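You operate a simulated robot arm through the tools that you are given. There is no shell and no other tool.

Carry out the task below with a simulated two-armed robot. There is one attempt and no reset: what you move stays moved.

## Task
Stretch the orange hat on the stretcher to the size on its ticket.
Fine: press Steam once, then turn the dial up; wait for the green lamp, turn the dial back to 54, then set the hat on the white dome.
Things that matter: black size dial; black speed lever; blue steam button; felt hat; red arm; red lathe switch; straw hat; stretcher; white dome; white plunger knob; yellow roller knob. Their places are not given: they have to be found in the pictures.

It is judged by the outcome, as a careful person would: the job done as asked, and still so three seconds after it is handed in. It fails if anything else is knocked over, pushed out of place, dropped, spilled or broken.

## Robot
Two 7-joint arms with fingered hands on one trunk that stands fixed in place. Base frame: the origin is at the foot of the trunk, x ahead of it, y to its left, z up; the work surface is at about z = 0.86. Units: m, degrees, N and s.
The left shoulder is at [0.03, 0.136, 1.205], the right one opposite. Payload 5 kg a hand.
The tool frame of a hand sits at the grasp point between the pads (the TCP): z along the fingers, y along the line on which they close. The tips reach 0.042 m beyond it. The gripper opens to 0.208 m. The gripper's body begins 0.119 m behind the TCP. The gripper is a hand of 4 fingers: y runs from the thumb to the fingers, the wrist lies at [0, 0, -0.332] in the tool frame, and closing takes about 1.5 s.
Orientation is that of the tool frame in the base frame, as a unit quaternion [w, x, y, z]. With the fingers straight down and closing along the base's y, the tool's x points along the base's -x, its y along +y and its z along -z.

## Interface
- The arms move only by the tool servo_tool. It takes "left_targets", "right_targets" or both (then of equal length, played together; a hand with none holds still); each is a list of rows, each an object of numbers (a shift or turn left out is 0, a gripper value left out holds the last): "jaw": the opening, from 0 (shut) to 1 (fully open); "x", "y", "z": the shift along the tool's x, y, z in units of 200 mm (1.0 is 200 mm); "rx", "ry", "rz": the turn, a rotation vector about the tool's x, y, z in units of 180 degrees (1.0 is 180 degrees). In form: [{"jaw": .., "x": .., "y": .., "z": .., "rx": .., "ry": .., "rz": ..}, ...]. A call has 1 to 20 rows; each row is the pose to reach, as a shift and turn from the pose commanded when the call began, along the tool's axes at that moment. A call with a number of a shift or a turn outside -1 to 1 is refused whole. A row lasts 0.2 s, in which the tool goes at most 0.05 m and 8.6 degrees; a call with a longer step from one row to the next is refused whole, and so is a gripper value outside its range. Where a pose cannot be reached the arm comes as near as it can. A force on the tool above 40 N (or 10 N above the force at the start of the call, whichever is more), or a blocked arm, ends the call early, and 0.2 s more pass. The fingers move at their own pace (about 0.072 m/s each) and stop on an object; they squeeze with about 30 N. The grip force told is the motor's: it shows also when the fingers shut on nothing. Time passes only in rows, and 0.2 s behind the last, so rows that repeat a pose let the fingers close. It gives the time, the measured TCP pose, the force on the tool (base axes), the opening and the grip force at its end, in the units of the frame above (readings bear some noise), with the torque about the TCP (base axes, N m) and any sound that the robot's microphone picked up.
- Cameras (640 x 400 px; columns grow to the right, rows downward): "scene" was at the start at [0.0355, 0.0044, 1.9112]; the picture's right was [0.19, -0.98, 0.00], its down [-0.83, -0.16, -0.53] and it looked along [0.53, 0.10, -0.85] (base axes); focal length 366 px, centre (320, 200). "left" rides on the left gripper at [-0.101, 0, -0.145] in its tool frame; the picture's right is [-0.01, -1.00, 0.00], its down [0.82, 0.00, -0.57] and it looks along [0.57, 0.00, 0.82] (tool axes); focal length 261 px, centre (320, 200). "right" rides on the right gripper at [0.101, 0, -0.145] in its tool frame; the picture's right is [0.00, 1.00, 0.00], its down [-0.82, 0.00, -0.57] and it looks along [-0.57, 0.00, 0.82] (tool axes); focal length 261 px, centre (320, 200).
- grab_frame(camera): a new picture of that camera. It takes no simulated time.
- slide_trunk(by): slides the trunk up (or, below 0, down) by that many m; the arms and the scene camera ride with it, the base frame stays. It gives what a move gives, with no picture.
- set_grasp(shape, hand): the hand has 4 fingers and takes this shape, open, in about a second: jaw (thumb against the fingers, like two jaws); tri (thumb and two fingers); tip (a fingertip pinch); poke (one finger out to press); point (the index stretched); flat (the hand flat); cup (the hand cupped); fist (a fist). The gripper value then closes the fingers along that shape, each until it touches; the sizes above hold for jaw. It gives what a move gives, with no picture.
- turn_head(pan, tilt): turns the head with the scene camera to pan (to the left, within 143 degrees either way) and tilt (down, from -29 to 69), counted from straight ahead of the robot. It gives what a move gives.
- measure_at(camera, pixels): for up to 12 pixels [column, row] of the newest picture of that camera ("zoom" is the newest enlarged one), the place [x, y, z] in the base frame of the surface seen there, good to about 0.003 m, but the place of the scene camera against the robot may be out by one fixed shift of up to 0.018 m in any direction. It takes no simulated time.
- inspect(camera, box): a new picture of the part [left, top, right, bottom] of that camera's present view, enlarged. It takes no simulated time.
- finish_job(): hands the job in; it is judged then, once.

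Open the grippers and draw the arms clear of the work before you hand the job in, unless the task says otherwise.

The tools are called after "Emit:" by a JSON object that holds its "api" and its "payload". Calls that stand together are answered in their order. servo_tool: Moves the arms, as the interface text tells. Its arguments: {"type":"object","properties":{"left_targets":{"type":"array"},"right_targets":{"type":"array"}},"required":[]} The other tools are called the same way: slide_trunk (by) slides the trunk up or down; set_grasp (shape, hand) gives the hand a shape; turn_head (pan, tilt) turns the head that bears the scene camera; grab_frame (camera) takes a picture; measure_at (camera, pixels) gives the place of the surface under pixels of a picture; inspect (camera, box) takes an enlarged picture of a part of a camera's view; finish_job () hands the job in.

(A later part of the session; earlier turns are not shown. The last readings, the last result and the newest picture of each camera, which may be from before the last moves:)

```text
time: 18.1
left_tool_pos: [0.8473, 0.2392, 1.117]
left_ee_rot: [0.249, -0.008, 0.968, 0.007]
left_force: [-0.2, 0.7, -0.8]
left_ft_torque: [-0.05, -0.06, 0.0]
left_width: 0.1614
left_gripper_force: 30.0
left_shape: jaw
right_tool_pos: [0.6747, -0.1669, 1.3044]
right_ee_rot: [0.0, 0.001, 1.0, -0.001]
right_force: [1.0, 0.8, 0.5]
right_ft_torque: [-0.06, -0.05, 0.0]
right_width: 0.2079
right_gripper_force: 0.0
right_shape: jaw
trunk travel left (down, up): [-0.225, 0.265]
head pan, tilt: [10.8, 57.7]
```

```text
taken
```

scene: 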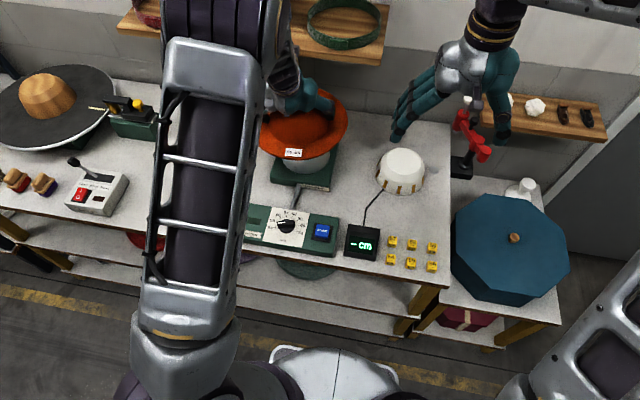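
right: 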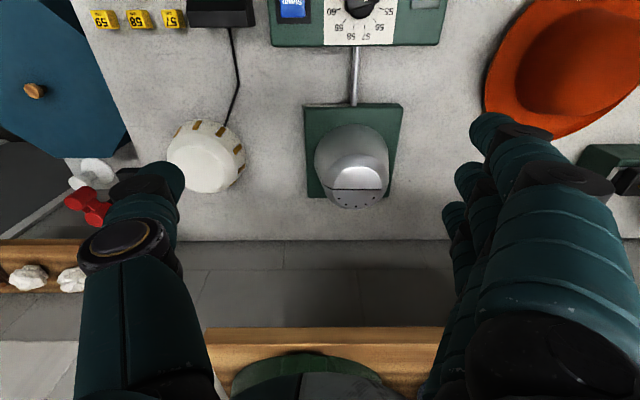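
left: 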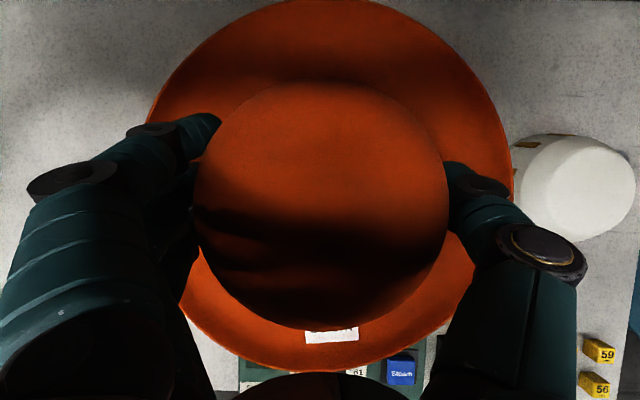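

TCP is (0.847, 0.239, 1.117); I shift 19 mm right to align with the dome centre (y 0.220) and lower to z≈1.02.

Emit:
{"api": "servo_tool", "payload": {"left_targets": [{"y": -0.05}, {"y": -0.094}, {"x": 0.047, "y": -0.094, "z": 0.085}, {"x": 0.094, "y": -0.094, "z": 0.17}, {"x": 0.141, "y": -0.094, "z": 0.255}, {"x": 0.188, "y": -0.094, "z": 0.34}, {"x": 0.234, "y": -0.094, "z": 0.424}, {"x": 0.234, "y": -0.094, "z": 0.424}]}}

Emit:
{"api": "grab_frame", "payload": {"camera": "scene"}}

Emit:
{"api": "inspect", "payload": {"camera": "scene", "box": [230, 80, 370, 200]}}

```text
time: 19.9
left_tool_pos: [0.8493, 0.224, 1.0195]
left_ee_rot: [0.251, -0.008, 0.968, 0.007]
left_force: [-0.6, -0.5, -2.0]
left_ft_torque: [0.04, -0.05, 0.01]
left_width: 0.1616
left_gripper_force: 29.9
left_shape: jaw
right_tool_pos: [0.6756, -0.1688, 1.3059]
right_ee_rot: [0.001, 0.001, 1.0, 0.0]
right_force: [-0.2, 0.0, 0.4]
right_ft_torque: [0.04, -0.04, 0.03]
right_width: 0.2076
right_gripper_force: 0.1
right_shape: jaw
trunk travel left (down, up): [-0.225, 0.265]
head pan, tilt: [10.8, 57.7]
```

```text
taken
```

scene: 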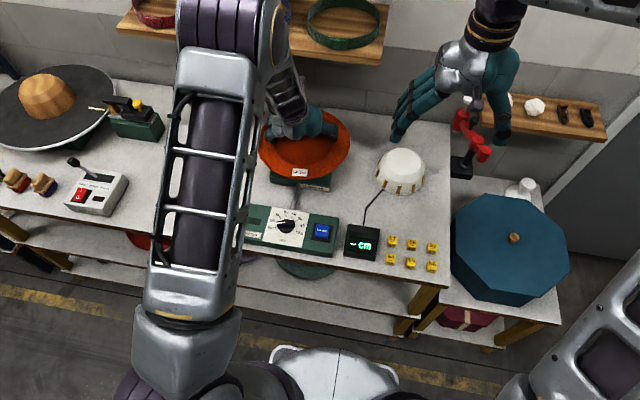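

```text
3.33 times, centred on (300, 140) of scene
```

zoom: 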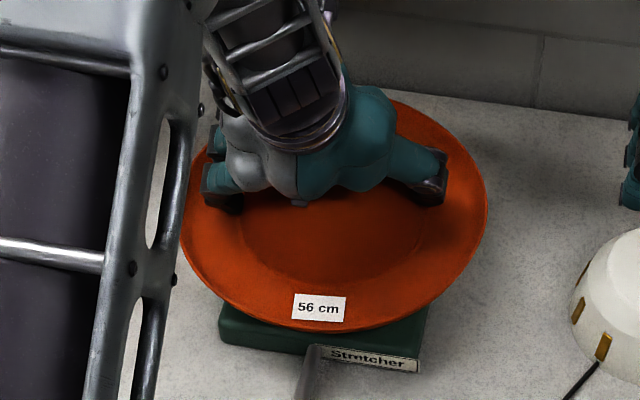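

No contact yet at TCP z=1.0195. I nudge 3 mm right and lower further in small steps, watching the force.

Emit:
{"api": "servo_tool", "payload": {"left_targets": [{"x": 0.012, "y": -0.015, "z": 0.022}, {"x": 0.024, "y": -0.015, "z": 0.044}, {"x": 0.036, "y": -0.015, "z": 0.066}, {"x": 0.048, "y": -0.015, "z": 0.087}, {"x": 0.048, "y": -0.015, "z": 0.087}]}}

```text
time: 21.1
left_tool_pos: [0.8481, 0.223, 0.9992]
left_ee_rot: [0.25, -0.008, 0.968, 0.007]
left_force: [-0.7, 0.4, -1.4]
left_ft_torque: [-0.04, -0.03, -0.01]
left_width: 0.1615
left_gripper_force: 29.6
left_shape: jaw
right_tool_pos: [0.6763, -0.1683, 1.3047]
right_ee_rot: [0.0, 0.0, 1.0, 0.0]
right_force: [0.0, 0.8, -0.2]
right_ft_torque: [0.02, 0.02, -0.02]
right_width: 0.208
right_gripper_force: 0.1
right_shape: jaw
trunk travel left (down, up): [-0.225, 0.265]
head pan, tilt: [10.8, 57.7]
```

Still free at z=0.999 (−1.4 N). I go down 12 mm more in 3 mm steps.

Emit:
{"api": "servo_tool", "payload": {"left_targets": [{"x": 0.007, "z": 0.013}, {"x": 0.014, "z": 0.026}, {"x": 0.022, "z": 0.039}, {"x": 0.029, "z": 0.052}, {"x": 0.029, "z": 0.052}]}}

```text
time: 22.3
left_tool_pos: [0.8529, 0.2208, 0.9944]
left_ee_rot: [0.255, -0.008, 0.967, 0.008]
left_force: [-6.3, 0.6, 20.9]
left_ft_torque: [-0.16, 0.29, -0.06]
left_width: 0.1612
left_gripper_force: 30.5
left_shape: jaw
right_tool_pos: [0.6753, -0.1686, 1.3044]
right_ee_rot: [-0.001, 0.001, 1.0, 0.0]
right_force: [0.6, 0.7, 0.0]
right_ft_torque: [-0.03, 0.06, 0.0]
right_width: 0.2078
right_gripper_force: 0.0
right_shape: jaw
trunk travel left (down, up): [-0.225, 0.265]
head pan, tilt: [10.8, 57.7]
stopped in row 5 (left hand): the force on the tool passed its limit at 42 N (the readings are from after the stop); the commanded pose is now the measured one
```

The hat has met the dome at TCP z≈0.994 with about 20 N down, as expected for the crown seated on the dome top. I open the jaw to release it.

Emit:
{"api": "servo_tool", "payload": {"left_targets": [{"x": -0.004, "z": -0.006, "jaw": 0.75}, {"x": -0.004, "z": -0.006, "jaw": 0.85}, {"x": -0.004, "z": -0.006, "jaw": 1.0}, {"x": -0.004, "z": -0.006, "jaw": 1.0}, {"x": -0.004, "z": -0.006, "jaw": 1.0}, {"x": -0.004, "z": -0.006, "jaw": 1.0}]}}

Emit:
{"api": "grab_frame", "payload": {"camera": "left"}}

Emit:
{"api": "inspect", "payload": {"camera": "scene", "box": [230, 80, 370, 200]}}

```text
time: 23.7
left_tool_pos: [0.8514, 0.2203, 0.9924]
left_ee_rot: [0.255, -0.007, 0.967, 0.008]
left_force: [-0.4, -1.0, 0.0]
left_ft_torque: [0.0, -0.01, 0.01]
left_width: 0.2077
left_gripper_force: 0.0
left_shape: jaw
right_tool_pos: [0.6756, -0.1681, 1.3049]
right_ee_rot: [0.0, 0.001, 1.0, 0.0]
right_force: [-0.1, 0.1, 0.3]
right_ft_torque: [-0.01, -0.02, 0.01]
right_width: 0.2082
right_gripper_force: 0.0
right_shape: jaw
trunk travel left (down, up): [-0.225, 0.265]
head pan, tilt: [10.8, 57.7]
```

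```text
taken
```

left: 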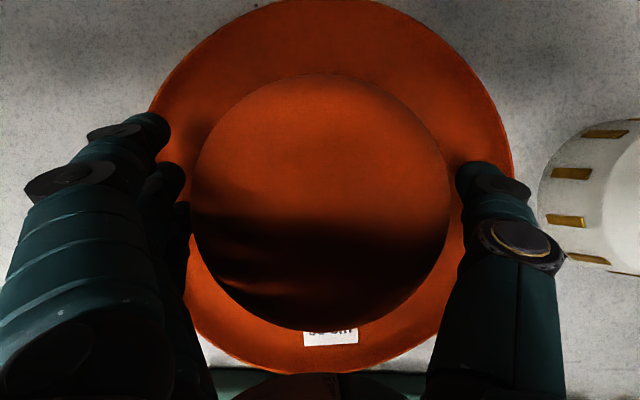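

```text
3.33 times, centred on (300, 140) of scene
```

zoom: 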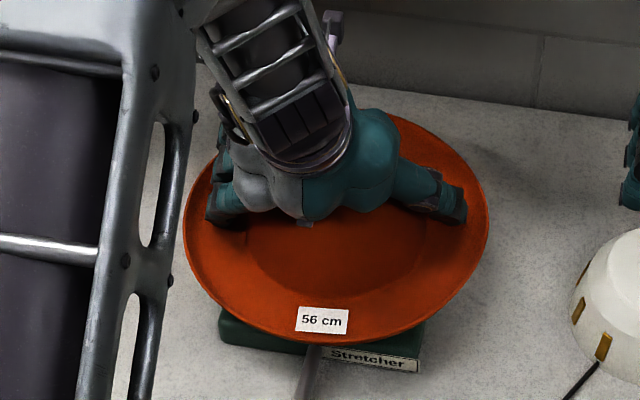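

The hat stays on the stretcher with the brim level. I withdraw the hand back along its own axis and then to the left, clear of the hat and the shelf.

Emit:
{"api": "servo_tool", "payload": {"left_targets": [{"z": -0.1}, {"z": -0.25}, {"z": -0.45}, {"z": -0.65}, {"z": -0.8}, {"z": -0.8, "y": 0.2}, {"z": -0.8, "y": 0.4}, {"z": -0.8, "y": 0.6}, {"z": -0.8, "y": 0.8}, {"z": -0.8, "y": 1.0}]}}

Emit:
{"api": "grab_frame", "payload": {"camera": "scene"}}

Emit:
{"api": "inspect", "payload": {"camera": "scene", "box": [230, 80, 370, 200]}}

```text
time: 25.9
left_tool_pos: [0.7706, 0.418, 1.1343]
left_ee_rot: [0.253, -0.008, 0.967, 0.007]
left_force: [-0.4, 0.2, -0.5]
left_ft_torque: [0.05, 0.0, 0.0]
left_width: 0.2081
left_gripper_force: 0.0
left_shape: jaw
right_tool_pos: [0.6755, -0.1673, 1.3042]
right_ee_rot: [0.0, 0.001, 1.0, 0.0]
right_force: [-1.1, 0.8, 0.5]
right_ft_torque: [-0.16, -0.01, -0.03]
right_width: 0.2077
right_gripper_force: 0.0
right_shape: jaw
trunk travel left (down, up): [-0.225, 0.265]
head pan, tilt: [10.8, 57.7]
```

```text
taken
```

scene: 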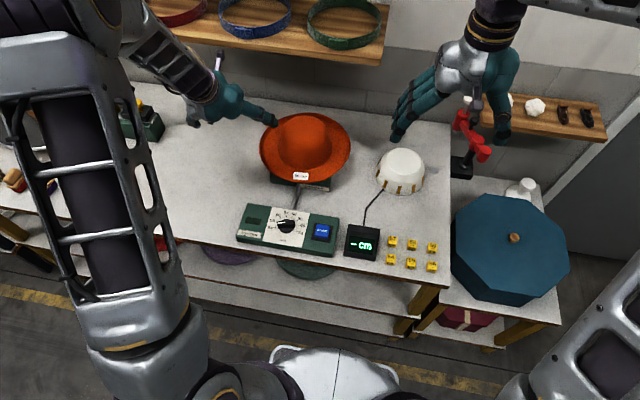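

```text
3.33 times, centred on (300, 140) of scene
```

zoom: 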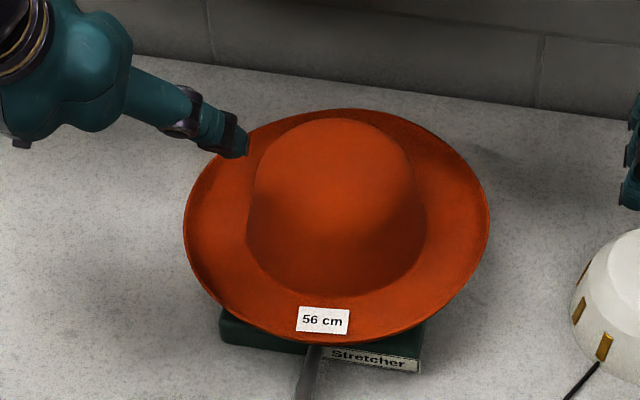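

The hat sits level on the stretcher. I verify the brim heights around the hat and set the right hand to the poke shape for the Steam button.

Emit:
{"api": "measure_at", "payload": {"camera": "scene", "pixels": [[262, 150], [350, 150], [300, 183], [318, 113], [300, 125], [300, 140], [270, 170], [335, 172]]}}

Emit:
{"api": "set_grasp", "payload": {"hand": "right", "shape": "poke"}}

Emit:
{"api": "grab_frame", "payload": {"camera": "right"}}

Emit:
{"api": "grab_frame", "payload": {"camera": "scene"}}

```text
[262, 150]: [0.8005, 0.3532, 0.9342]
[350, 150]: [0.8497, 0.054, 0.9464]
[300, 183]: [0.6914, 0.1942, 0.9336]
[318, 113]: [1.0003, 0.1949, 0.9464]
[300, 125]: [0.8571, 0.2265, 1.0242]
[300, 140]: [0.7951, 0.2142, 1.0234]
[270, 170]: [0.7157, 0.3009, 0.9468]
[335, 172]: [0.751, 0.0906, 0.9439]
```

```text
time: 26.8
left_tool_pos: [0.7695, 0.419, 1.1334]
left_ee_rot: [0.253, -0.007, 0.967, 0.008]
left_force: [-0.6, -0.3, 0.3]
left_ft_torque: [-0.03, 0.0, -0.03]
left_width: 0.2078
left_gripper_force: 0.1
left_shape: jaw
right_tool_pos: [0.6761, -0.169, 1.3051]
right_ee_rot: [-0.001, 0.001, 1.0, 0.0]
right_force: [-0.1, -0.4, -1.0]
right_ft_torque: [0.0, -0.05, 0.03]
right_width: 0.0003
right_gripper_force: 0.1
right_shape: poke
trunk travel left (down, up): [-0.225, 0.265]
head pan, tilt: [10.8, 57.7]
```

```text
taken
```

right: 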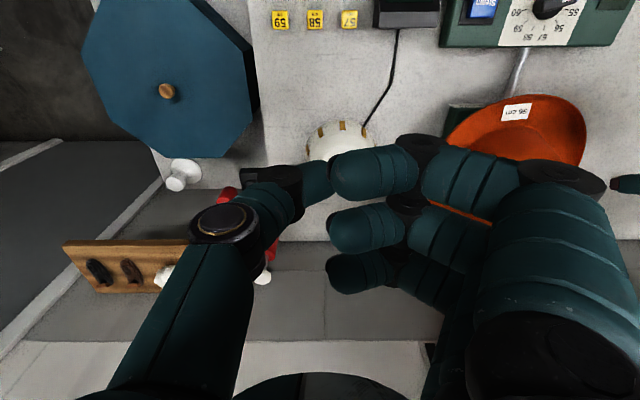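

```text
taken
```

scene: 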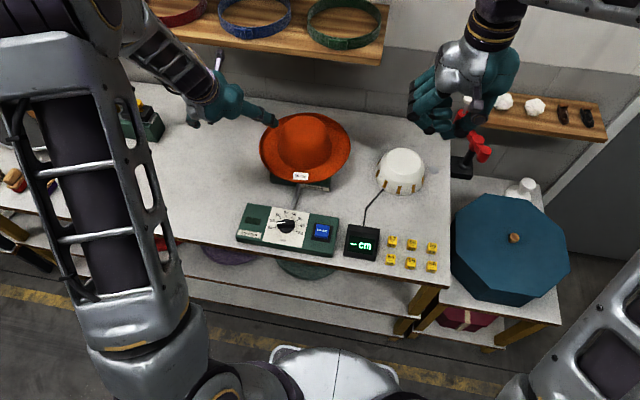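

The hat is level (brim z≈0.945 all round after correction). In the poke shape the index and thumb tips meet near (322,177) in the right picture; I measure where these surfaces are to know the pressing tip.

Emit:
{"api": "measure_at", "payload": {"camera": "right", "pixels": [[335, 172], [370, 170], [400, 165], [315, 180], [300, 185], [420, 150], [470, 180], [270, 200], [370, 228], [370, 270]]}}

Emit:
{"api": "inspect", "payload": {"camera": "scene", "box": [380, 30, 560, 170]}}

Emit:
{"api": "set_grasp", "payload": {"hand": "right", "shape": "point"}}

Emit:
{"api": "grab_frame", "payload": {"camera": "right"}}

Emit:
{"api": "inspect", "payload": {"camera": "scene", "box": [380, 30, 560, 170]}}

```text
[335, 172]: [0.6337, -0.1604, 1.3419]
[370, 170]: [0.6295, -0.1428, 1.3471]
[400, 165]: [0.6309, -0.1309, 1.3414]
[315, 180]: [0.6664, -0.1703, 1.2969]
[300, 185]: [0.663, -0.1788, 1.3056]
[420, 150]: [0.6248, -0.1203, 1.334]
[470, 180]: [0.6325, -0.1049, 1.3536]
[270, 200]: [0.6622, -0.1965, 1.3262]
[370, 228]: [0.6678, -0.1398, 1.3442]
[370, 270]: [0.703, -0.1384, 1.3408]
```

```text
2.86 times, centred on (470, 100) of scene
```

zoom: 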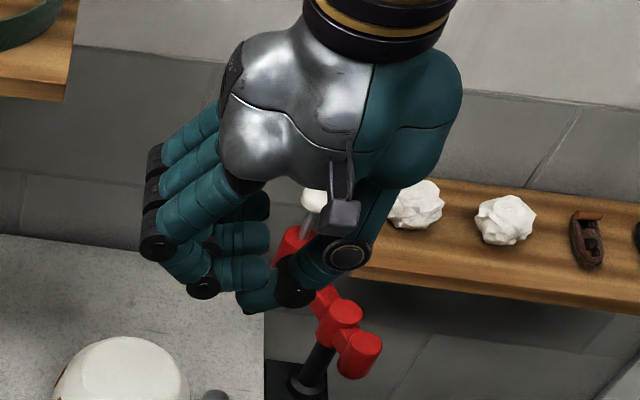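

```text
time: 27.7
left_tool_pos: [0.7704, 0.4181, 1.1346]
left_ee_rot: [0.254, -0.009, 0.967, 0.009]
left_force: [-0.7, 0.0, 0.5]
left_ft_torque: [-0.01, 0.05, 0.0]
left_width: 0.2076
left_gripper_force: 0.1
left_shape: jaw
right_tool_pos: [0.676, -0.1684, 1.3036]
right_ee_rot: [0.0, 0.0, 1.0, 0.0]
right_force: [0.3, 0.4, -0.1]
right_ft_torque: [-0.02, 0.01, 0.0]
right_width: 0.2016
right_gripper_force: 0.0
right_shape: point
trunk travel left (down, up): [-0.225, 0.265]
head pan, tilt: [10.8, 57.7]
```

```text
taken
```

right: 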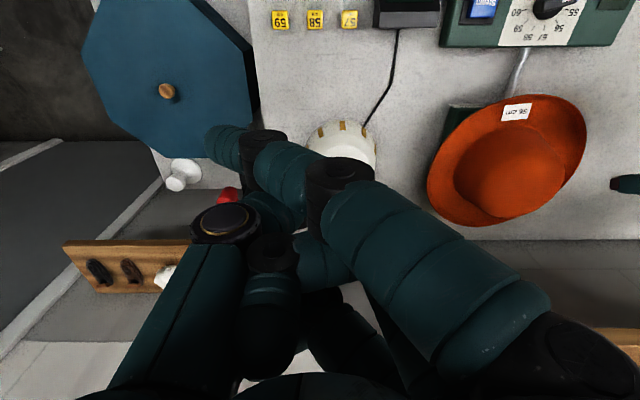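

```text
2.86 times, centred on (470, 100) of scene
```

zoom: 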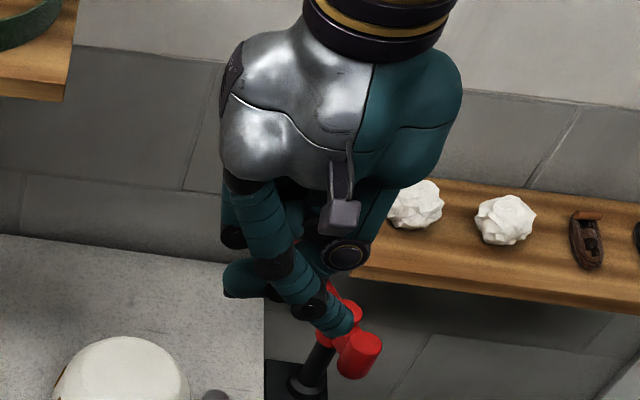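

The point shape has the index slanting far off to (215,145), which is awkward. I try the fingertip-pinch shape closed, which could both press the button and grip the dial.

Emit:
{"api": "set_grasp", "payload": {"hand": "right", "shape": "tip"}}

Emit:
{"api": "grab_frame", "payload": {"camera": "right"}}

Emit:
{"api": "servo_tool", "payload": {"right_targets": [{"jaw": 0.7}, {"jaw": 0.4}, {"jaw": 0.2}, {"jaw": 0.0}, {"jaw": 0.0}, {"jaw": 0.0}, {"jaw": 0.0}, {"jaw": 0.0}]}}

Emit:
{"api": "grab_frame", "payload": {"camera": "right"}}

Emit:
{"api": "inspect", "payload": {"camera": "scene", "box": [380, 30, 560, 170]}}

```text
time: 28.6
left_tool_pos: [0.7699, 0.418, 1.1344]
left_ee_rot: [0.253, -0.008, 0.967, 0.008]
left_force: [0.0, 0.0, 0.6]
left_ft_torque: [0.03, 0.01, 0.0]
left_width: 0.2078
left_gripper_force: 0.0
left_shape: jaw
right_tool_pos: [0.6774, -0.168, 1.3054]
right_ee_rot: [0.0, 0.001, 1.0, -0.001]
right_force: [0.2, -0.9, 0.0]
right_ft_torque: [-0.01, 0.01, 0.0]
right_width: 0.2079
right_gripper_force: 0.1
right_shape: tip
trunk travel left (down, up): [-0.225, 0.265]
head pan, tilt: [10.8, 57.7]
```

```text
taken
```

right: 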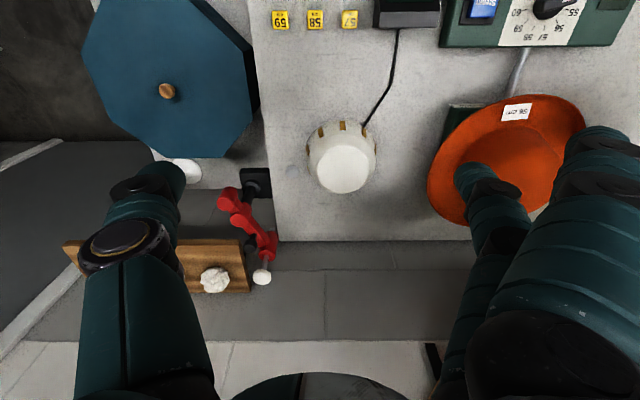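

```text
time: 30.4
left_tool_pos: [0.7694, 0.419, 1.1344]
left_ee_rot: [0.254, -0.008, 0.967, 0.008]
left_force: [-0.3, -0.1, -0.3]
left_ft_torque: [0.01, 0.05, -0.02]
left_width: 0.2078
left_gripper_force: 0.0
left_shape: jaw
right_tool_pos: [0.6762, -0.1672, 1.3046]
right_ee_rot: [0.0, 0.001, 1.0, 0.0]
right_force: [-0.4, -0.2, 0.0]
right_ft_torque: [-0.07, 0.0, -0.03]
right_width: 0.0001
right_gripper_force: 19.7
right_shape: tip
trunk travel left (down, up): [-0.225, 0.265]
head pan, tilt: [10.8, 57.7]
```

```text
taken
```

right: 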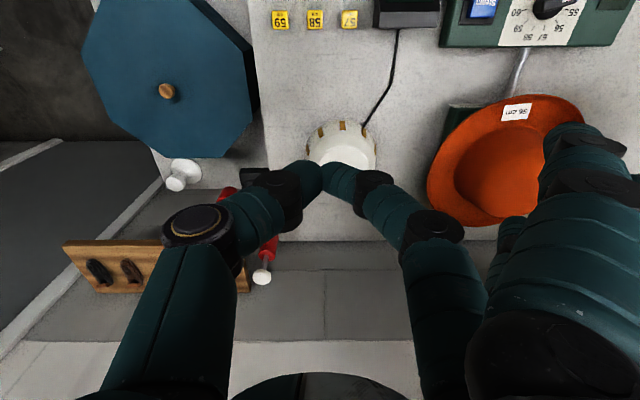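

```text
2.86 times, centred on (470, 100) of scene
```

zoom: 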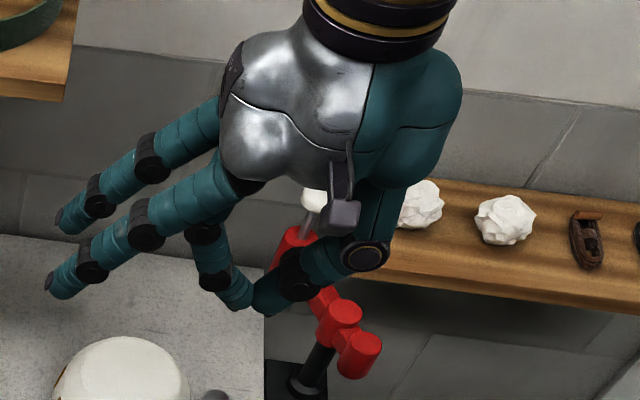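

In the tip shape the thumb and middle finger pinch at (325,170), i.e. at the stated tip point, while two fingers stay out toward +y. I measure those extended fingers to know their clearance.

Emit:
{"api": "measure_at", "payload": {"camera": "right", "pixels": [[312, 172], [340, 172], [575, 132], [560, 150], [505, 225], [500, 240], [600, 170], [380, 190], [270, 200]]}}

Emit:
{"api": "set_grasp", "payload": {"hand": "right", "shape": "tri"}}

Emit:
{"api": "servo_tool", "payload": {"right_targets": [{"jaw": 0.7}, {"jaw": 0.4}, {"jaw": 0.2}, {"jaw": 0.0}, {"jaw": 0.0}, {"jaw": 0.0}, {"jaw": 0.0}, {"jaw": 0.0}]}}

Emit:
{"api": "grab_frame", "payload": {"camera": "right"}}

Emit:
{"api": "inspect", "payload": {"camera": "scene", "box": [380, 30, 560, 170]}}

```text
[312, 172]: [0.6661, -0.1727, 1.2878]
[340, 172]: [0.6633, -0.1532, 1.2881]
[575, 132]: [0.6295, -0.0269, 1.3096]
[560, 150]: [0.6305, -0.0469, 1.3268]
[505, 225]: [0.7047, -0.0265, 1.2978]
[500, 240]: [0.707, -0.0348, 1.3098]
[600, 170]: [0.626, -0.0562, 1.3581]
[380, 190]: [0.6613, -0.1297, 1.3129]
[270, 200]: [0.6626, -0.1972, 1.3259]
```

```text
time: 31.3
left_tool_pos: [0.7716, 0.418, 1.1327]
left_ee_rot: [0.254, -0.008, 0.967, 0.008]
left_force: [0.4, 0.3, -0.4]
left_ft_torque: [0.02, -0.04, 0.03]
left_width: 0.2082
left_gripper_force: 0.1
left_shape: jaw
right_tool_pos: [0.6757, -0.1685, 1.3052]
right_ee_rot: [0.0, 0.002, 1.0, 0.0]
right_force: [0.6, -0.4, -0.4]
right_ft_torque: [0.02, 0.02, 0.02]
right_width: 0.2079
right_gripper_force: 0.0
right_shape: tri
trunk travel left (down, up): [-0.225, 0.265]
head pan, tilt: [10.8, 57.7]
```

```text
time: 33.1
left_tool_pos: [0.7701, 0.419, 1.1336]
left_ee_rot: [0.253, -0.007, 0.967, 0.008]
left_force: [0.2, -0.1, 0.2]
left_ft_torque: [0.01, 0.01, 0.02]
left_width: 0.208
left_gripper_force: 0.1
left_shape: jaw
right_tool_pos: [0.6759, -0.1674, 1.3057]
right_ee_rot: [-0.001, 0.001, 1.0, 0.0]
right_force: [-1.4, -1.2, -0.3]
right_ft_torque: [-0.01, -0.01, 0.01]
right_width: 0.0
right_gripper_force: 18.9
right_shape: tri
trunk travel left (down, up): [-0.225, 0.265]
head pan, tilt: [10.8, 57.7]
```

```text
taken
```

right: 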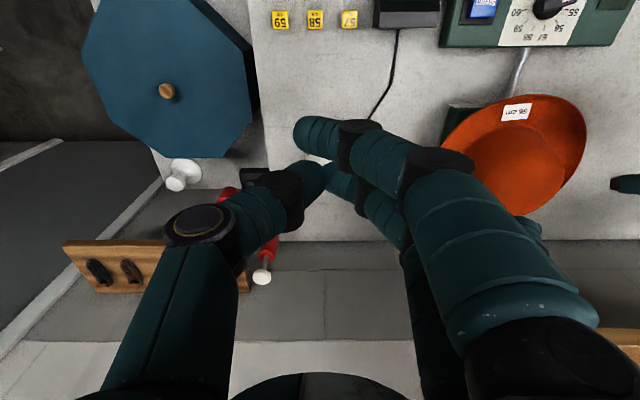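

```text
2.86 times, centred on (470, 100) of scene
```

zoom: 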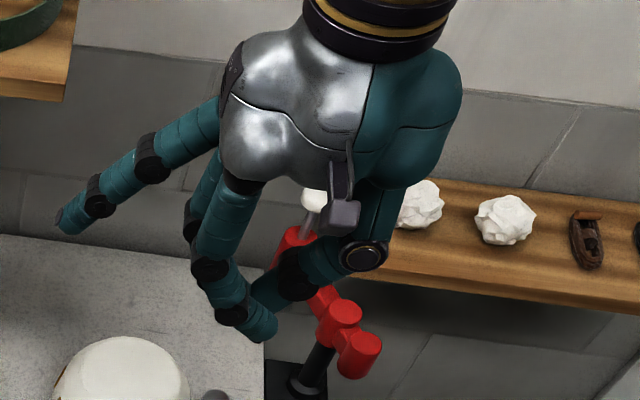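

The tip shape suits best: its extended fingers stay about 3–4 cm above the pinch tips. I return the right hand to it, close it, and turn the wrist −105° in free space so it will pinch across the dial's bar with the spare fingers toward the robot.

Emit:
{"api": "set_grasp", "payload": {"hand": "right", "shape": "tip"}}

Emit:
{"api": "servo_tool", "payload": {"right_targets": [{"jaw": 0.6, "rz": -0.045}, {"jaw": 0.3, "rz": -0.09}, {"jaw": 0.0, "rz": -0.135}, {"rz": -0.18}, {"rz": -0.225}, {"rz": -0.27}, {"rz": -0.315}, {"rz": -0.36}, {"rz": -0.405}, {"rz": -0.45}, {"rz": -0.495}, {"rz": -0.54}, {"rz": -0.583}, {"rz": -0.583}]}}

Emit:
{"api": "grab_frame", "payload": {"camera": "scene"}}

Emit:
{"api": "grab_frame", "payload": {"camera": "right"}}

```text
time: 34.0
left_tool_pos: [0.7704, 0.4195, 1.1336]
left_ee_rot: [0.254, -0.008, 0.967, 0.009]
left_force: [-1.2, -0.4, -0.9]
left_ft_torque: [-0.03, 0.02, 0.01]
left_width: 0.208
left_gripper_force: 0.0
left_shape: jaw
right_tool_pos: [0.6747, -0.1674, 1.304]
right_ee_rot: [0.0, 0.001, 1.0, 0.0]
right_force: [-0.4, 0.0, -0.5]
right_ft_torque: [-0.01, 0.0, -0.03]
right_width: 0.2078
right_gripper_force: 0.1
right_shape: tip
trunk travel left (down, up): [-0.225, 0.265]
head pan, tilt: [10.8, 57.7]
```

```text
time: 37.0
left_tool_pos: [0.77, 0.4172, 1.1339]
left_ee_rot: [0.254, -0.007, 0.967, 0.008]
left_force: [0.3, -0.3, 0.2]
left_ft_torque: [0.01, -0.01, 0.0]
left_width: 0.208
left_gripper_force: 0.0
left_shape: jaw
right_tool_pos: [0.6769, -0.1675, 1.3048]
right_ee_rot: [0.001, 0.792, -0.61, 0.0]
right_force: [-0.3, -1.3, 1.4]
right_ft_torque: [-0.01, -0.02, 0.01]
right_width: 0.0002
right_gripper_force: 29.7
right_shape: tip
trunk travel left (down, up): [-0.225, 0.265]
head pan, tilt: [10.8, 57.7]
```

```text
taken
```

scene: 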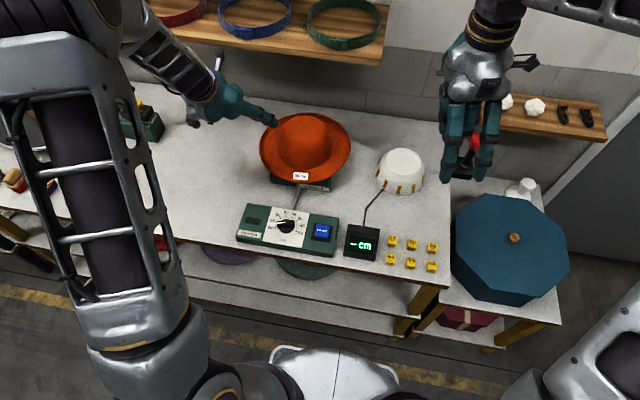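

```text
taken
```

right: 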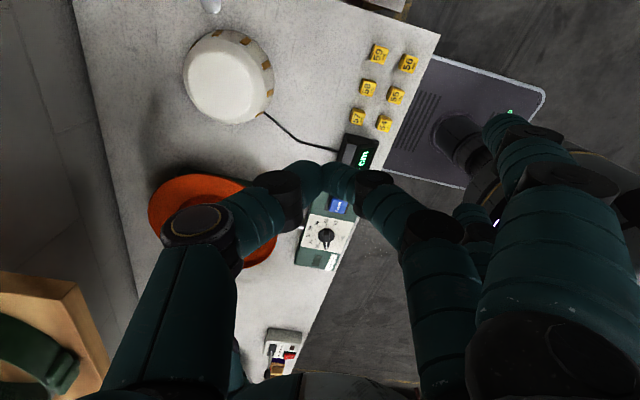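

The wrist reached the −105° yaw and the right camera now sees the box: Steam near (338,205), dial near (326,237). I enlarge and measure them.

Emit:
{"api": "inspect", "payload": {"camera": "right", "box": [285, 180, 365, 280]}}

Emit:
{"api": "measure_at", "payload": {"camera": "zoom", "pixels": [[375, 100], [340, 230], [330, 215], [350, 250], [290, 340], [260, 190], [250, 320]]}}

```text
4.00 times, centred on (325, 230) of right
```

zoom: 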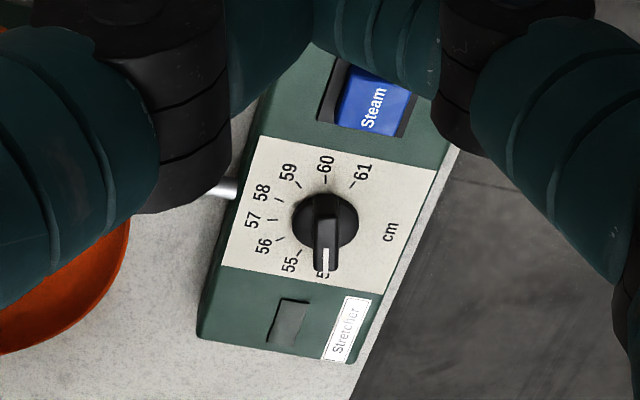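

```text
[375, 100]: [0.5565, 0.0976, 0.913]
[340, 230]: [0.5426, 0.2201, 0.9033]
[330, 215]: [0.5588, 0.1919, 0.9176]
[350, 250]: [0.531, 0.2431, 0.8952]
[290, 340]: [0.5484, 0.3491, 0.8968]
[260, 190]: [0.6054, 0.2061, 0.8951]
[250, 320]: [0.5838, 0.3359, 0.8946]
```

Steam is near (0.555, 0.108, 0.912) and the dial near (0.552, 0.219). I move the right hand over the Steam button to TCP z≈1.05.

Emit:
{"api": "servo_tool", "payload": {"right_targets": [{"x": -0.124, "y": 0.02, "z": 0.06}, {"x": -0.248, "y": 0.04, "z": 0.12}, {"x": -0.372, "y": 0.06, "z": 0.22}, {"x": -0.496, "y": 0.08, "z": 0.34}, {"x": -0.62, "y": 0.1, "z": 0.46}, {"x": -0.743, "y": 0.119, "z": 0.6}]}}

Emit:
{"api": "servo_tool", "payload": {"right_targets": [{"x": -0.124, "y": 0.02, "z": 0.11}, {"x": -0.248, "y": 0.04, "z": 0.22}, {"x": -0.372, "y": 0.06, "z": 0.33}, {"x": -0.496, "y": 0.08, "z": 0.44}, {"x": -0.62, "y": 0.1, "z": 0.55}, {"x": -0.743, "y": 0.119, "z": 0.66}, {"x": -0.743, "y": 0.119, "z": 0.66}]}}

Emit:
{"api": "grab_frame", "payload": {"camera": "right"}}

Emit:
{"api": "grab_frame", "payload": {"camera": "scene"}}

```text
time: 38.4
left_tool_pos: [0.77, 0.4183, 1.1334]
left_ee_rot: [0.253, -0.008, 0.967, 0.01]
left_force: [-0.4, 0.3, -0.4]
left_ft_torque: [-0.07, -0.01, -0.03]
left_width: 0.2076
left_gripper_force: 0.1
left_shape: jaw
right_tool_pos: [0.6148, -0.0297, 1.1876]
right_ee_rot: [0.001, 0.792, -0.61, 0.0]
right_force: [0.3, 0.0, 0.4]
right_ft_torque: [-0.02, 0.05, -0.01]
right_width: 0.0
right_gripper_force: 29.9
right_shape: tip
trunk travel left (down, up): [-0.225, 0.265]
head pan, tilt: [10.8, 57.7]
```

```text
time: 40.0
left_tool_pos: [0.7702, 0.4188, 1.1335]
left_ee_rot: [0.254, -0.007, 0.967, 0.008]
left_force: [0.4, -0.8, 0.3]
left_ft_torque: [0.06, -0.01, 0.04]
left_width: 0.2078
left_gripper_force: 0.1
left_shape: jaw
right_tool_pos: [0.5543, 0.104, 1.0542]
right_ee_rot: [0.001, 0.792, -0.61, 0.0]
right_force: [-0.4, -1.3, 0.0]
right_ft_torque: [0.07, -0.03, 0.0]
right_width: 0.0
right_gripper_force: 30.2
right_shape: tip
trunk travel left (down, up): [-0.225, 0.265]
head pan, tilt: [10.8, 57.7]
```

```text
taken
```

right: 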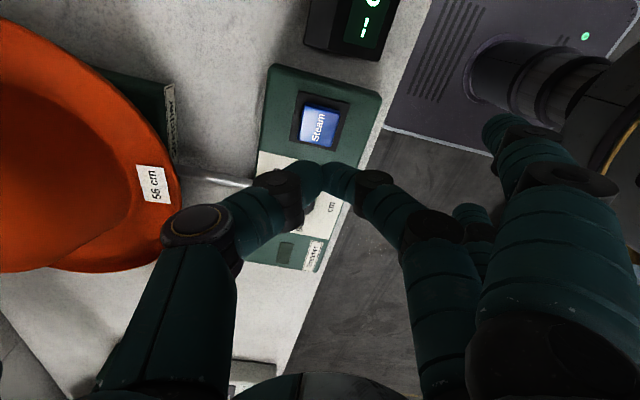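

```text
taken
```

scene: 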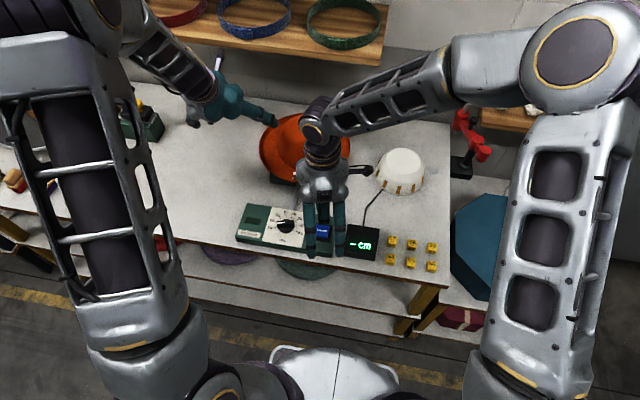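

The Steam button at (319,127) lies exactly where the tool axis meets the button height (computed (320,128)). I measure it to confirm.

Emit:
{"api": "inspect", "payload": {"camera": "right", "box": [280, 70, 380, 170]}}

Emit:
{"api": "measure_at", "payload": {"camera": "right", "pixels": [[319, 127], [303, 112], [338, 115], [302, 140], [332, 146], [319, 110], [319, 144], [290, 170]]}}

```text
4.00 times, centred on (330, 120) of right
```

zoom: 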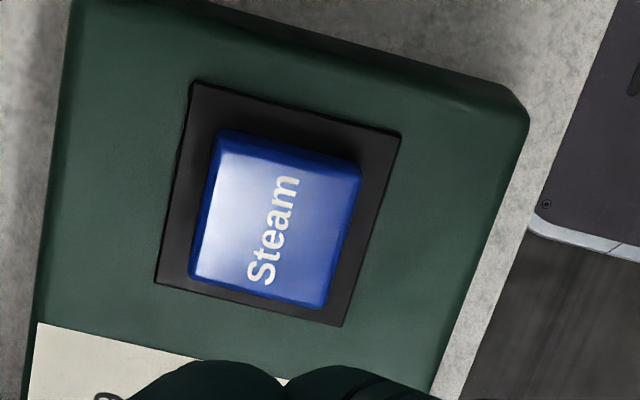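

```text
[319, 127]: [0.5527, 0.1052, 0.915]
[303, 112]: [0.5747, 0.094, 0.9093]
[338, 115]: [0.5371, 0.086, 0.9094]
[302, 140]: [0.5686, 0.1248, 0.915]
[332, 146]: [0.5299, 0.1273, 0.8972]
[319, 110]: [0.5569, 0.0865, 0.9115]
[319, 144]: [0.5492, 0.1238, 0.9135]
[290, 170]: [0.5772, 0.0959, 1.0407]
```

Steam's centre is (0.554, 0.106, 0.915), right under the tip. Before pressing, I hover over the dial to measure its centre and rehearse the grip position.

Emit:
{"api": "servo_tool", "payload": {"right_targets": [{"x": -0.18, "y": -0.047}, {"x": -0.36, "y": -0.094}, {"x": -0.536, "y": -0.1415}, {"x": -0.536, "y": -0.1415}]}}

Emit:
{"api": "grab_frame", "payload": {"camera": "right"}}

Emit:
{"api": "inspect", "payload": {"camera": "right", "box": [260, 60, 400, 180]}}

```text
time: 41.0
left_tool_pos: [0.7702, 0.418, 1.1341]
left_ee_rot: [0.254, -0.008, 0.967, 0.009]
left_force: [-0.6, -0.8, -0.1]
left_ft_torque: [0.1, 0.02, 0.04]
left_width: 0.2077
left_gripper_force: 0.1
left_shape: jaw
right_tool_pos: [0.5512, 0.2173, 1.0501]
right_ee_rot: [-0.001, 0.792, -0.611, -0.001]
right_force: [0.3, -1.2, -0.4]
right_ft_torque: [0.09, 0.01, 0.02]
right_width: 0.0
right_gripper_force: 29.8
right_shape: tip
trunk travel left (down, up): [-0.225, 0.265]
head pan, tilt: [10.8, 57.7]
```

```text
taken
```

right: 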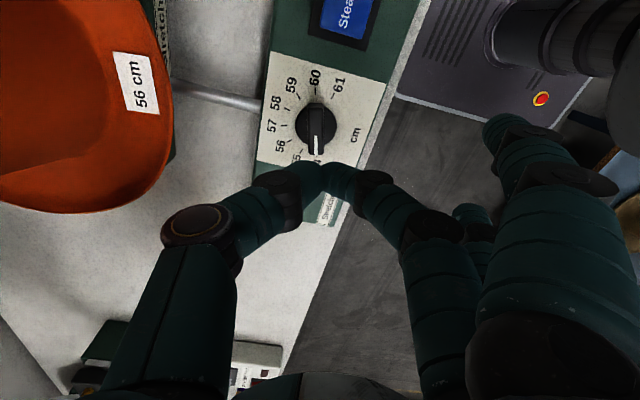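

```text
3.33 times, centred on (330, 120) of right
```

zoom: 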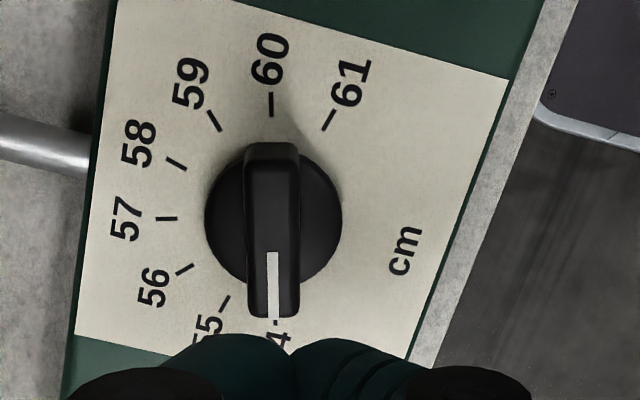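

The bar is vertical in this view (pinch axis across it), width about 17 mm. I measure the bar's top, ends and the disc to get the exact axis.

Emit:
{"api": "measure_at", "payload": {"camera": "zoom", "pixels": [[272, 170], [272, 200], [272, 230], [272, 260], [272, 300], [272, 155], [225, 215], [325, 215], [255, 215], [290, 215], [272, 312], [400, 180]]}}

```text
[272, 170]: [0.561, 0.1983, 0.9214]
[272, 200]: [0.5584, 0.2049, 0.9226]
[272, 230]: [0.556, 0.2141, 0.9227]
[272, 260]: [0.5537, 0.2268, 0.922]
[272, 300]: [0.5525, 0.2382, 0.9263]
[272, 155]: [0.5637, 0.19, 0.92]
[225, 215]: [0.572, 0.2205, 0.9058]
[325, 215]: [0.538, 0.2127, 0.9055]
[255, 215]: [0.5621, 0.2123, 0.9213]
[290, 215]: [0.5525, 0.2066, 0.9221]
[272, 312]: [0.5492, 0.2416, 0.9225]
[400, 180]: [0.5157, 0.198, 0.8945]
```

The dial axis is at about (0.555, 0.217), bar top z 0.922, disc top 0.9055. I go back over Steam and lower until the tips are about 8 mm above the button.

Emit:
{"api": "servo_tool", "payload": {"right_targets": [{"x": 0.18, "y": 0.042}, {"x": 0.36, "y": 0.084}, {"x": 0.54, "y": 0.127}, {"x": 0.54, "y": 0.127, "z": 0.15}, {"x": 0.54, "y": 0.127, "z": 0.3}, {"x": 0.54, "y": 0.127, "z": 0.425}, {"x": 0.54, "y": 0.127, "z": 0.425}]}}

Emit:
{"api": "grab_frame", "payload": {"camera": "right"}}

Emit:
{"api": "inspect", "payload": {"camera": "scene", "box": [240, 180, 400, 280]}}

```text
time: 42.6
left_tool_pos: [0.769, 0.4191, 1.1339]
left_ee_rot: [0.254, -0.007, 0.967, 0.008]
left_force: [-0.5, -0.5, -0.6]
left_ft_torque: [0.01, -0.09, 0.03]
left_width: 0.2081
left_gripper_force: 0.1
left_shape: jaw
right_tool_pos: [0.5554, 0.1056, 0.9657]
right_ee_rot: [0.0, 0.792, -0.61, -0.001]
right_force: [-1.3, 1.5, 0.6]
right_ft_torque: [0.0, -0.05, 0.01]
right_width: 0.0
right_gripper_force: 30.0
right_shape: tip
trunk travel left (down, up): [-0.225, 0.265]
head pan, tilt: [10.8, 57.7]
```

```text
taken
```

right: 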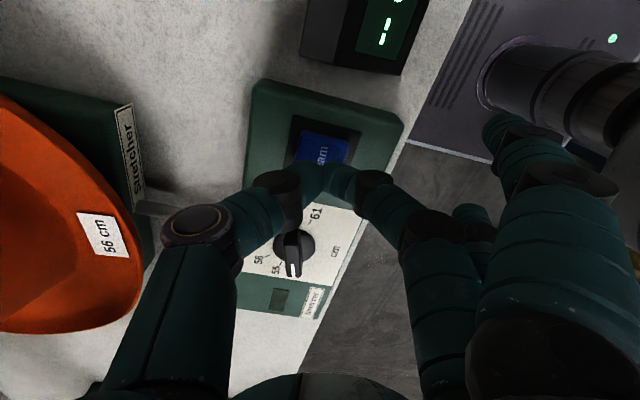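

```text
4.00 times, centred on (320, 230) of scene
```

zoom: 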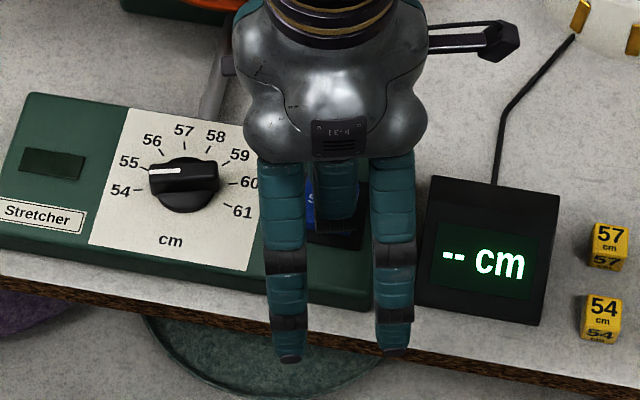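

The tips are over the Steam button's centre at z≈0.924. I press down in 3 mm steps to about 6 mm below the button's rest height.

Emit:
{"api": "servo_tool", "payload": {"right_targets": [{"z": 0.02}, {"z": 0.035}, {"z": 0.05}, {"z": 0.062}, {"z": 0.0735}]}}

Emit:
{"api": "inspect", "payload": {"camera": "scene", "box": [240, 180, 400, 280]}}

```text
time: 43.8
left_tool_pos: [0.7707, 0.4189, 1.1342]
left_ee_rot: [0.254, -0.008, 0.967, 0.008]
left_force: [0.3, -0.5, -0.3]
left_ft_torque: [0.01, 0.02, 0.01]
left_width: 0.2078
left_gripper_force: 0.0
left_shape: jaw
right_tool_pos: [0.5575, 0.1062, 0.9527]
right_ee_rot: [0.0, 0.792, -0.61, 0.0]
right_force: [0.1, -0.8, 2.7]
right_ft_torque: [-0.02, 0.02, -0.01]
right_width: 0.0
right_gripper_force: 29.9
right_shape: tip
trunk travel left (down, up): [-0.225, 0.265]
head pan, tilt: [10.8, 57.7]
heard: click
```

```text
4.00 times, centred on (320, 230) of scene
```

zoom: 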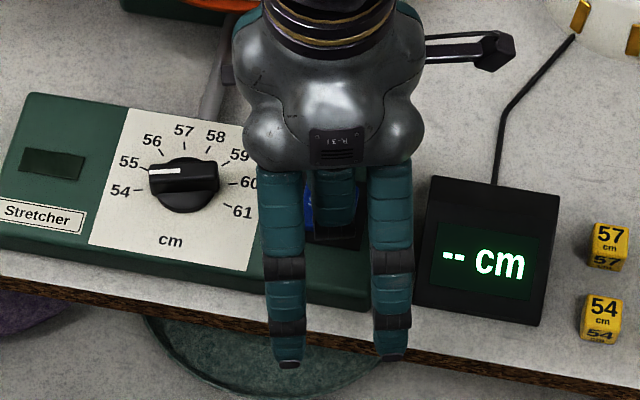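

A click was heard with 2.7 N: Steam is pressed. I lift and move straight to the dial, opening the pinch to about 6 cm.

Emit:
{"api": "servo_tool", "payload": {"right_targets": [{"z": -0.2}, {"x": -0.15, "y": -0.042, "z": -0.25, "jaw": 0.3}, {"x": -0.35, "y": -0.098, "z": -0.25, "jaw": 0.3}, {"x": -0.534, "y": -0.1495, "z": -0.25, "jaw": 0.3}, {"x": -0.534, "y": -0.1495, "z": -0.25, "jaw": 0.3}]}}

Emit:
{"api": "grab_frame", "payload": {"camera": "right"}}

Emit:
{"api": "inspect", "payload": {"camera": "scene", "box": [230, 100, 400, 280]}}

```text
time: 45.0
left_tool_pos: [0.7718, 0.4177, 1.1345]
left_ee_rot: [0.254, -0.007, 0.967, 0.008]
left_force: [0.1, -0.9, 0.5]
left_ft_torque: [0.08, 0.01, 0.02]
left_width: 0.2078
left_gripper_force: 0.0
left_shape: jaw
right_tool_pos: [0.5581, 0.2159, 1.0033]
right_ee_rot: [0.0, 0.792, -0.61, 0.0]
right_force: [0.2, 0.0, 1.3]
right_ft_torque: [0.08, 0.01, 0.01]
right_width: 0.0622
right_gripper_force: 0.1
right_shape: tip
trunk travel left (down, up): [-0.225, 0.265]
head pan, tilt: [10.8, 57.7]
```

```text
taken
```

right: 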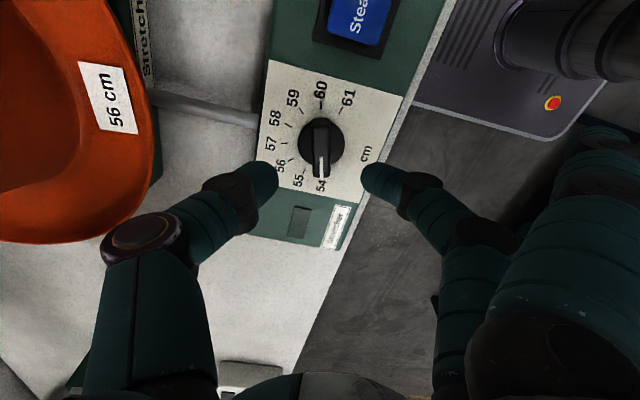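

```text
2.22 times, centred on (315, 190) of scene
```

zoom: 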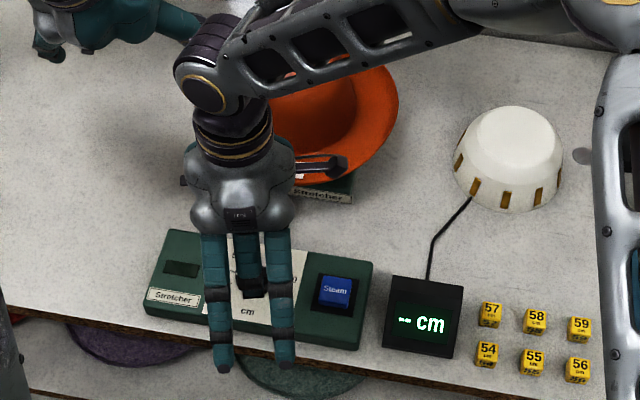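

The bar at (320,148) is centred between the open tips at (262,180) and (378,180). I lower to TCP z≈0.951 so the tips come beside the bar just above the disc, then close.

Emit:
{"api": "servo_tool", "payload": {"right_targets": [{"z": 0.13}, {"z": 0.22}, {"z": 0.26}, {"z": 0.26, "jaw": 0.15}, {"z": 0.26, "jaw": 0.0}, {"z": 0.26, "jaw": 0.0}, {"z": 0.26, "jaw": 0.0}]}}

Emit:
{"api": "grab_frame", "payload": {"camera": "right"}}

```text
time: 46.6
left_tool_pos: [0.7705, 0.4183, 1.1347]
left_ee_rot: [0.254, -0.007, 0.967, 0.008]
left_force: [-0.2, -0.2, -0.3]
left_ft_torque: [-0.03, -0.02, 0.0]
left_width: 0.2079
left_gripper_force: 0.1
left_shape: jaw
right_tool_pos: [0.5586, 0.2166, 0.9507]
right_ee_rot: [0.0, 0.792, -0.61, 0.0]
right_force: [0.3, 0.1, -3.6]
right_ft_torque: [0.03, -0.01, 0.03]
right_width: 0.0126
right_gripper_force: 29.9
right_shape: tip
trunk travel left (down, up): [-0.225, 0.265]
head pan, tilt: [10.8, 57.7]
```

```text
taken
```

right: 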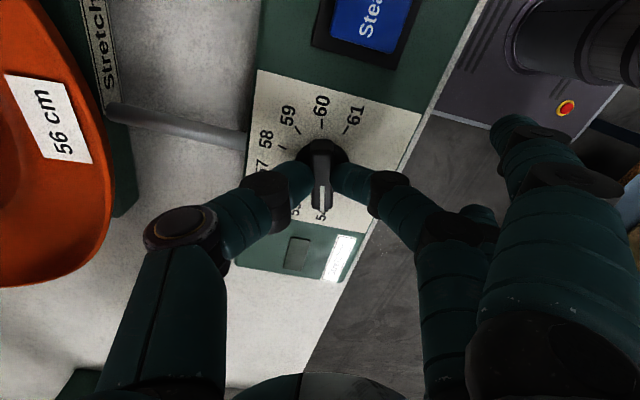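

The pinch holds the bar (12.6 mm, 30 N). I turn it clockwise 50° first and then look at where the pointer stands.

Emit:
{"api": "servo_tool", "payload": {"right_targets": [{"rz": 0.04}, {"rz": 0.08}, {"rz": 0.12}, {"rz": 0.16}, {"rz": 0.2}, {"rz": 0.24}, {"rz": 0.278}]}}

Emit:
{"api": "grab_frame", "payload": {"camera": "right"}}

Emit:
{"api": "inspect", "payload": {"camera": "right", "box": [230, 80, 430, 260]}}

Emit:
{"api": "inspect", "payload": {"camera": "scene", "box": [230, 180, 400, 280]}}

```text
time: 48.2
left_tool_pos: [0.7696, 0.4184, 1.1341]
left_ee_rot: [0.253, -0.008, 0.967, 0.008]
left_force: [0.1, 0.0, -0.7]
left_ft_torque: [0.04, 0.01, 0.0]
left_width: 0.208
left_gripper_force: 0.1
left_shape: jaw
right_tool_pos: [0.5556, 0.2177, 0.9508]
right_ee_rot: [-0.002, -0.459, 0.888, -0.001]
right_force: [-19.1, -13.2, -8.2]
right_ft_torque: [-0.39, 0.54, 0.17]
right_width: 0.012
right_gripper_force: 30.2
right_shape: tip
trunk travel left (down, up): [-0.225, 0.265]
head pan, tilt: [10.8, 57.7]
```

```text
taken
```

right: 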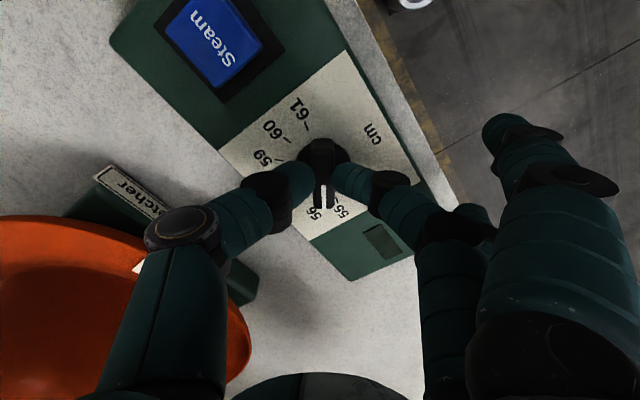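

```text
2.22 times, centred on (330, 170) of right
```

zoom: 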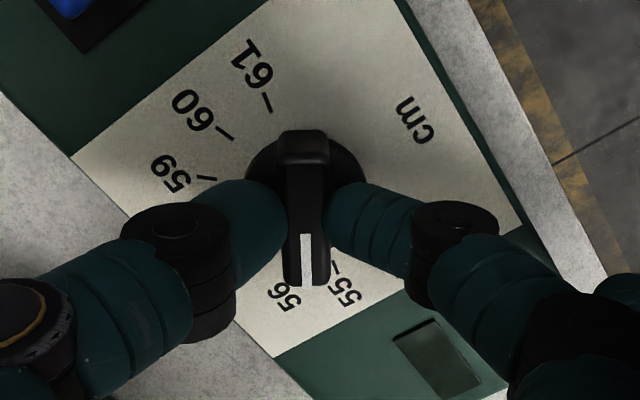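

```text
3.76 times, centred on (315, 230) of scene
```

zoom: 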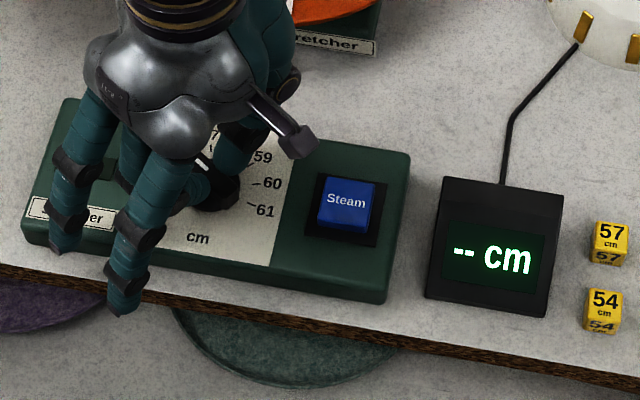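

The pointer is two-thirds of the way from 55 to 56, as expected for 50°, but there is a side force of about 23 N from a small axis offset. I relieve it by about 3–4 mm toward the measured axis and turn the last 10°.

Emit:
{"api": "servo_tool", "payload": {"right_targets": [{"x": 0.01, "y": 0.004}, {"x": 0.017, "y": 0.0065, "rz": 0.02}, {"x": 0.017, "y": 0.0065, "rz": 0.04}, {"x": 0.017, "y": 0.0065, "rz": 0.0556}, {"x": 0.017, "y": 0.0065, "rz": 0.0556}]}}

Emit:
{"api": "grab_frame", "payload": {"camera": "right"}}

Emit:
{"api": "inspect", "payload": {"camera": "right", "box": [230, 80, 430, 260]}}

Emit:
{"api": "inspect", "payload": {"camera": "scene", "box": [230, 80, 400, 280]}}

```text
time: 49.4
left_tool_pos: [0.7703, 0.4196, 1.1355]
left_ee_rot: [0.253, -0.007, 0.967, 0.008]
left_force: [0.1, -1.2, -0.1]
left_ft_torque: [-0.02, 0.0, -0.01]
left_width: 0.2078
left_gripper_force: 0.0
left_shape: jaw
right_tool_pos: [0.5552, 0.2172, 0.9506]
right_ee_rot: [0.0, -0.38, 0.925, 0.0]
right_force: [-11.2, -5.3, -9.6]
right_ft_torque: [-0.13, 0.34, 0.08]
right_width: 0.0117
right_gripper_force: 29.9
right_shape: tip
trunk travel left (down, up): [-0.225, 0.265]
head pan, tilt: [10.8, 57.7]
```

```text
taken
```

right: 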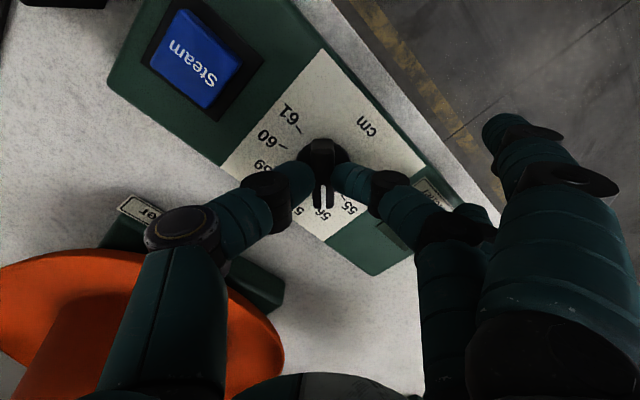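

```text
2.22 times, centred on (330, 170) of right
```

zoom: 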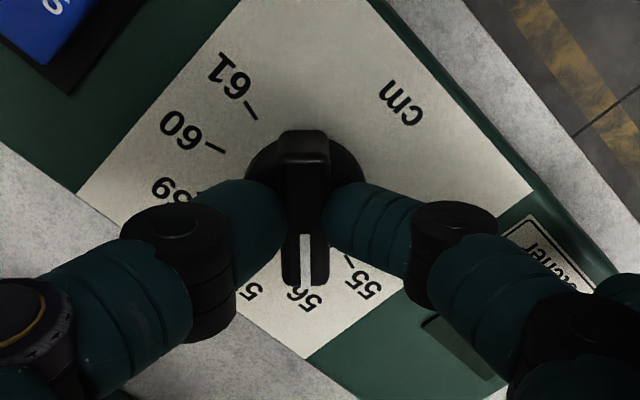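

```text
2.00 times, centred on (315, 180) of scene
```

zoom: 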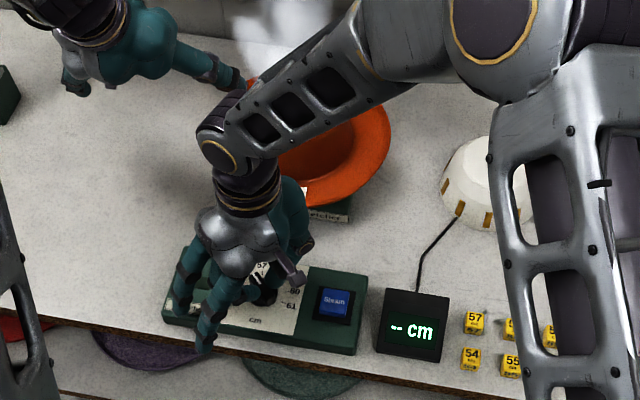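

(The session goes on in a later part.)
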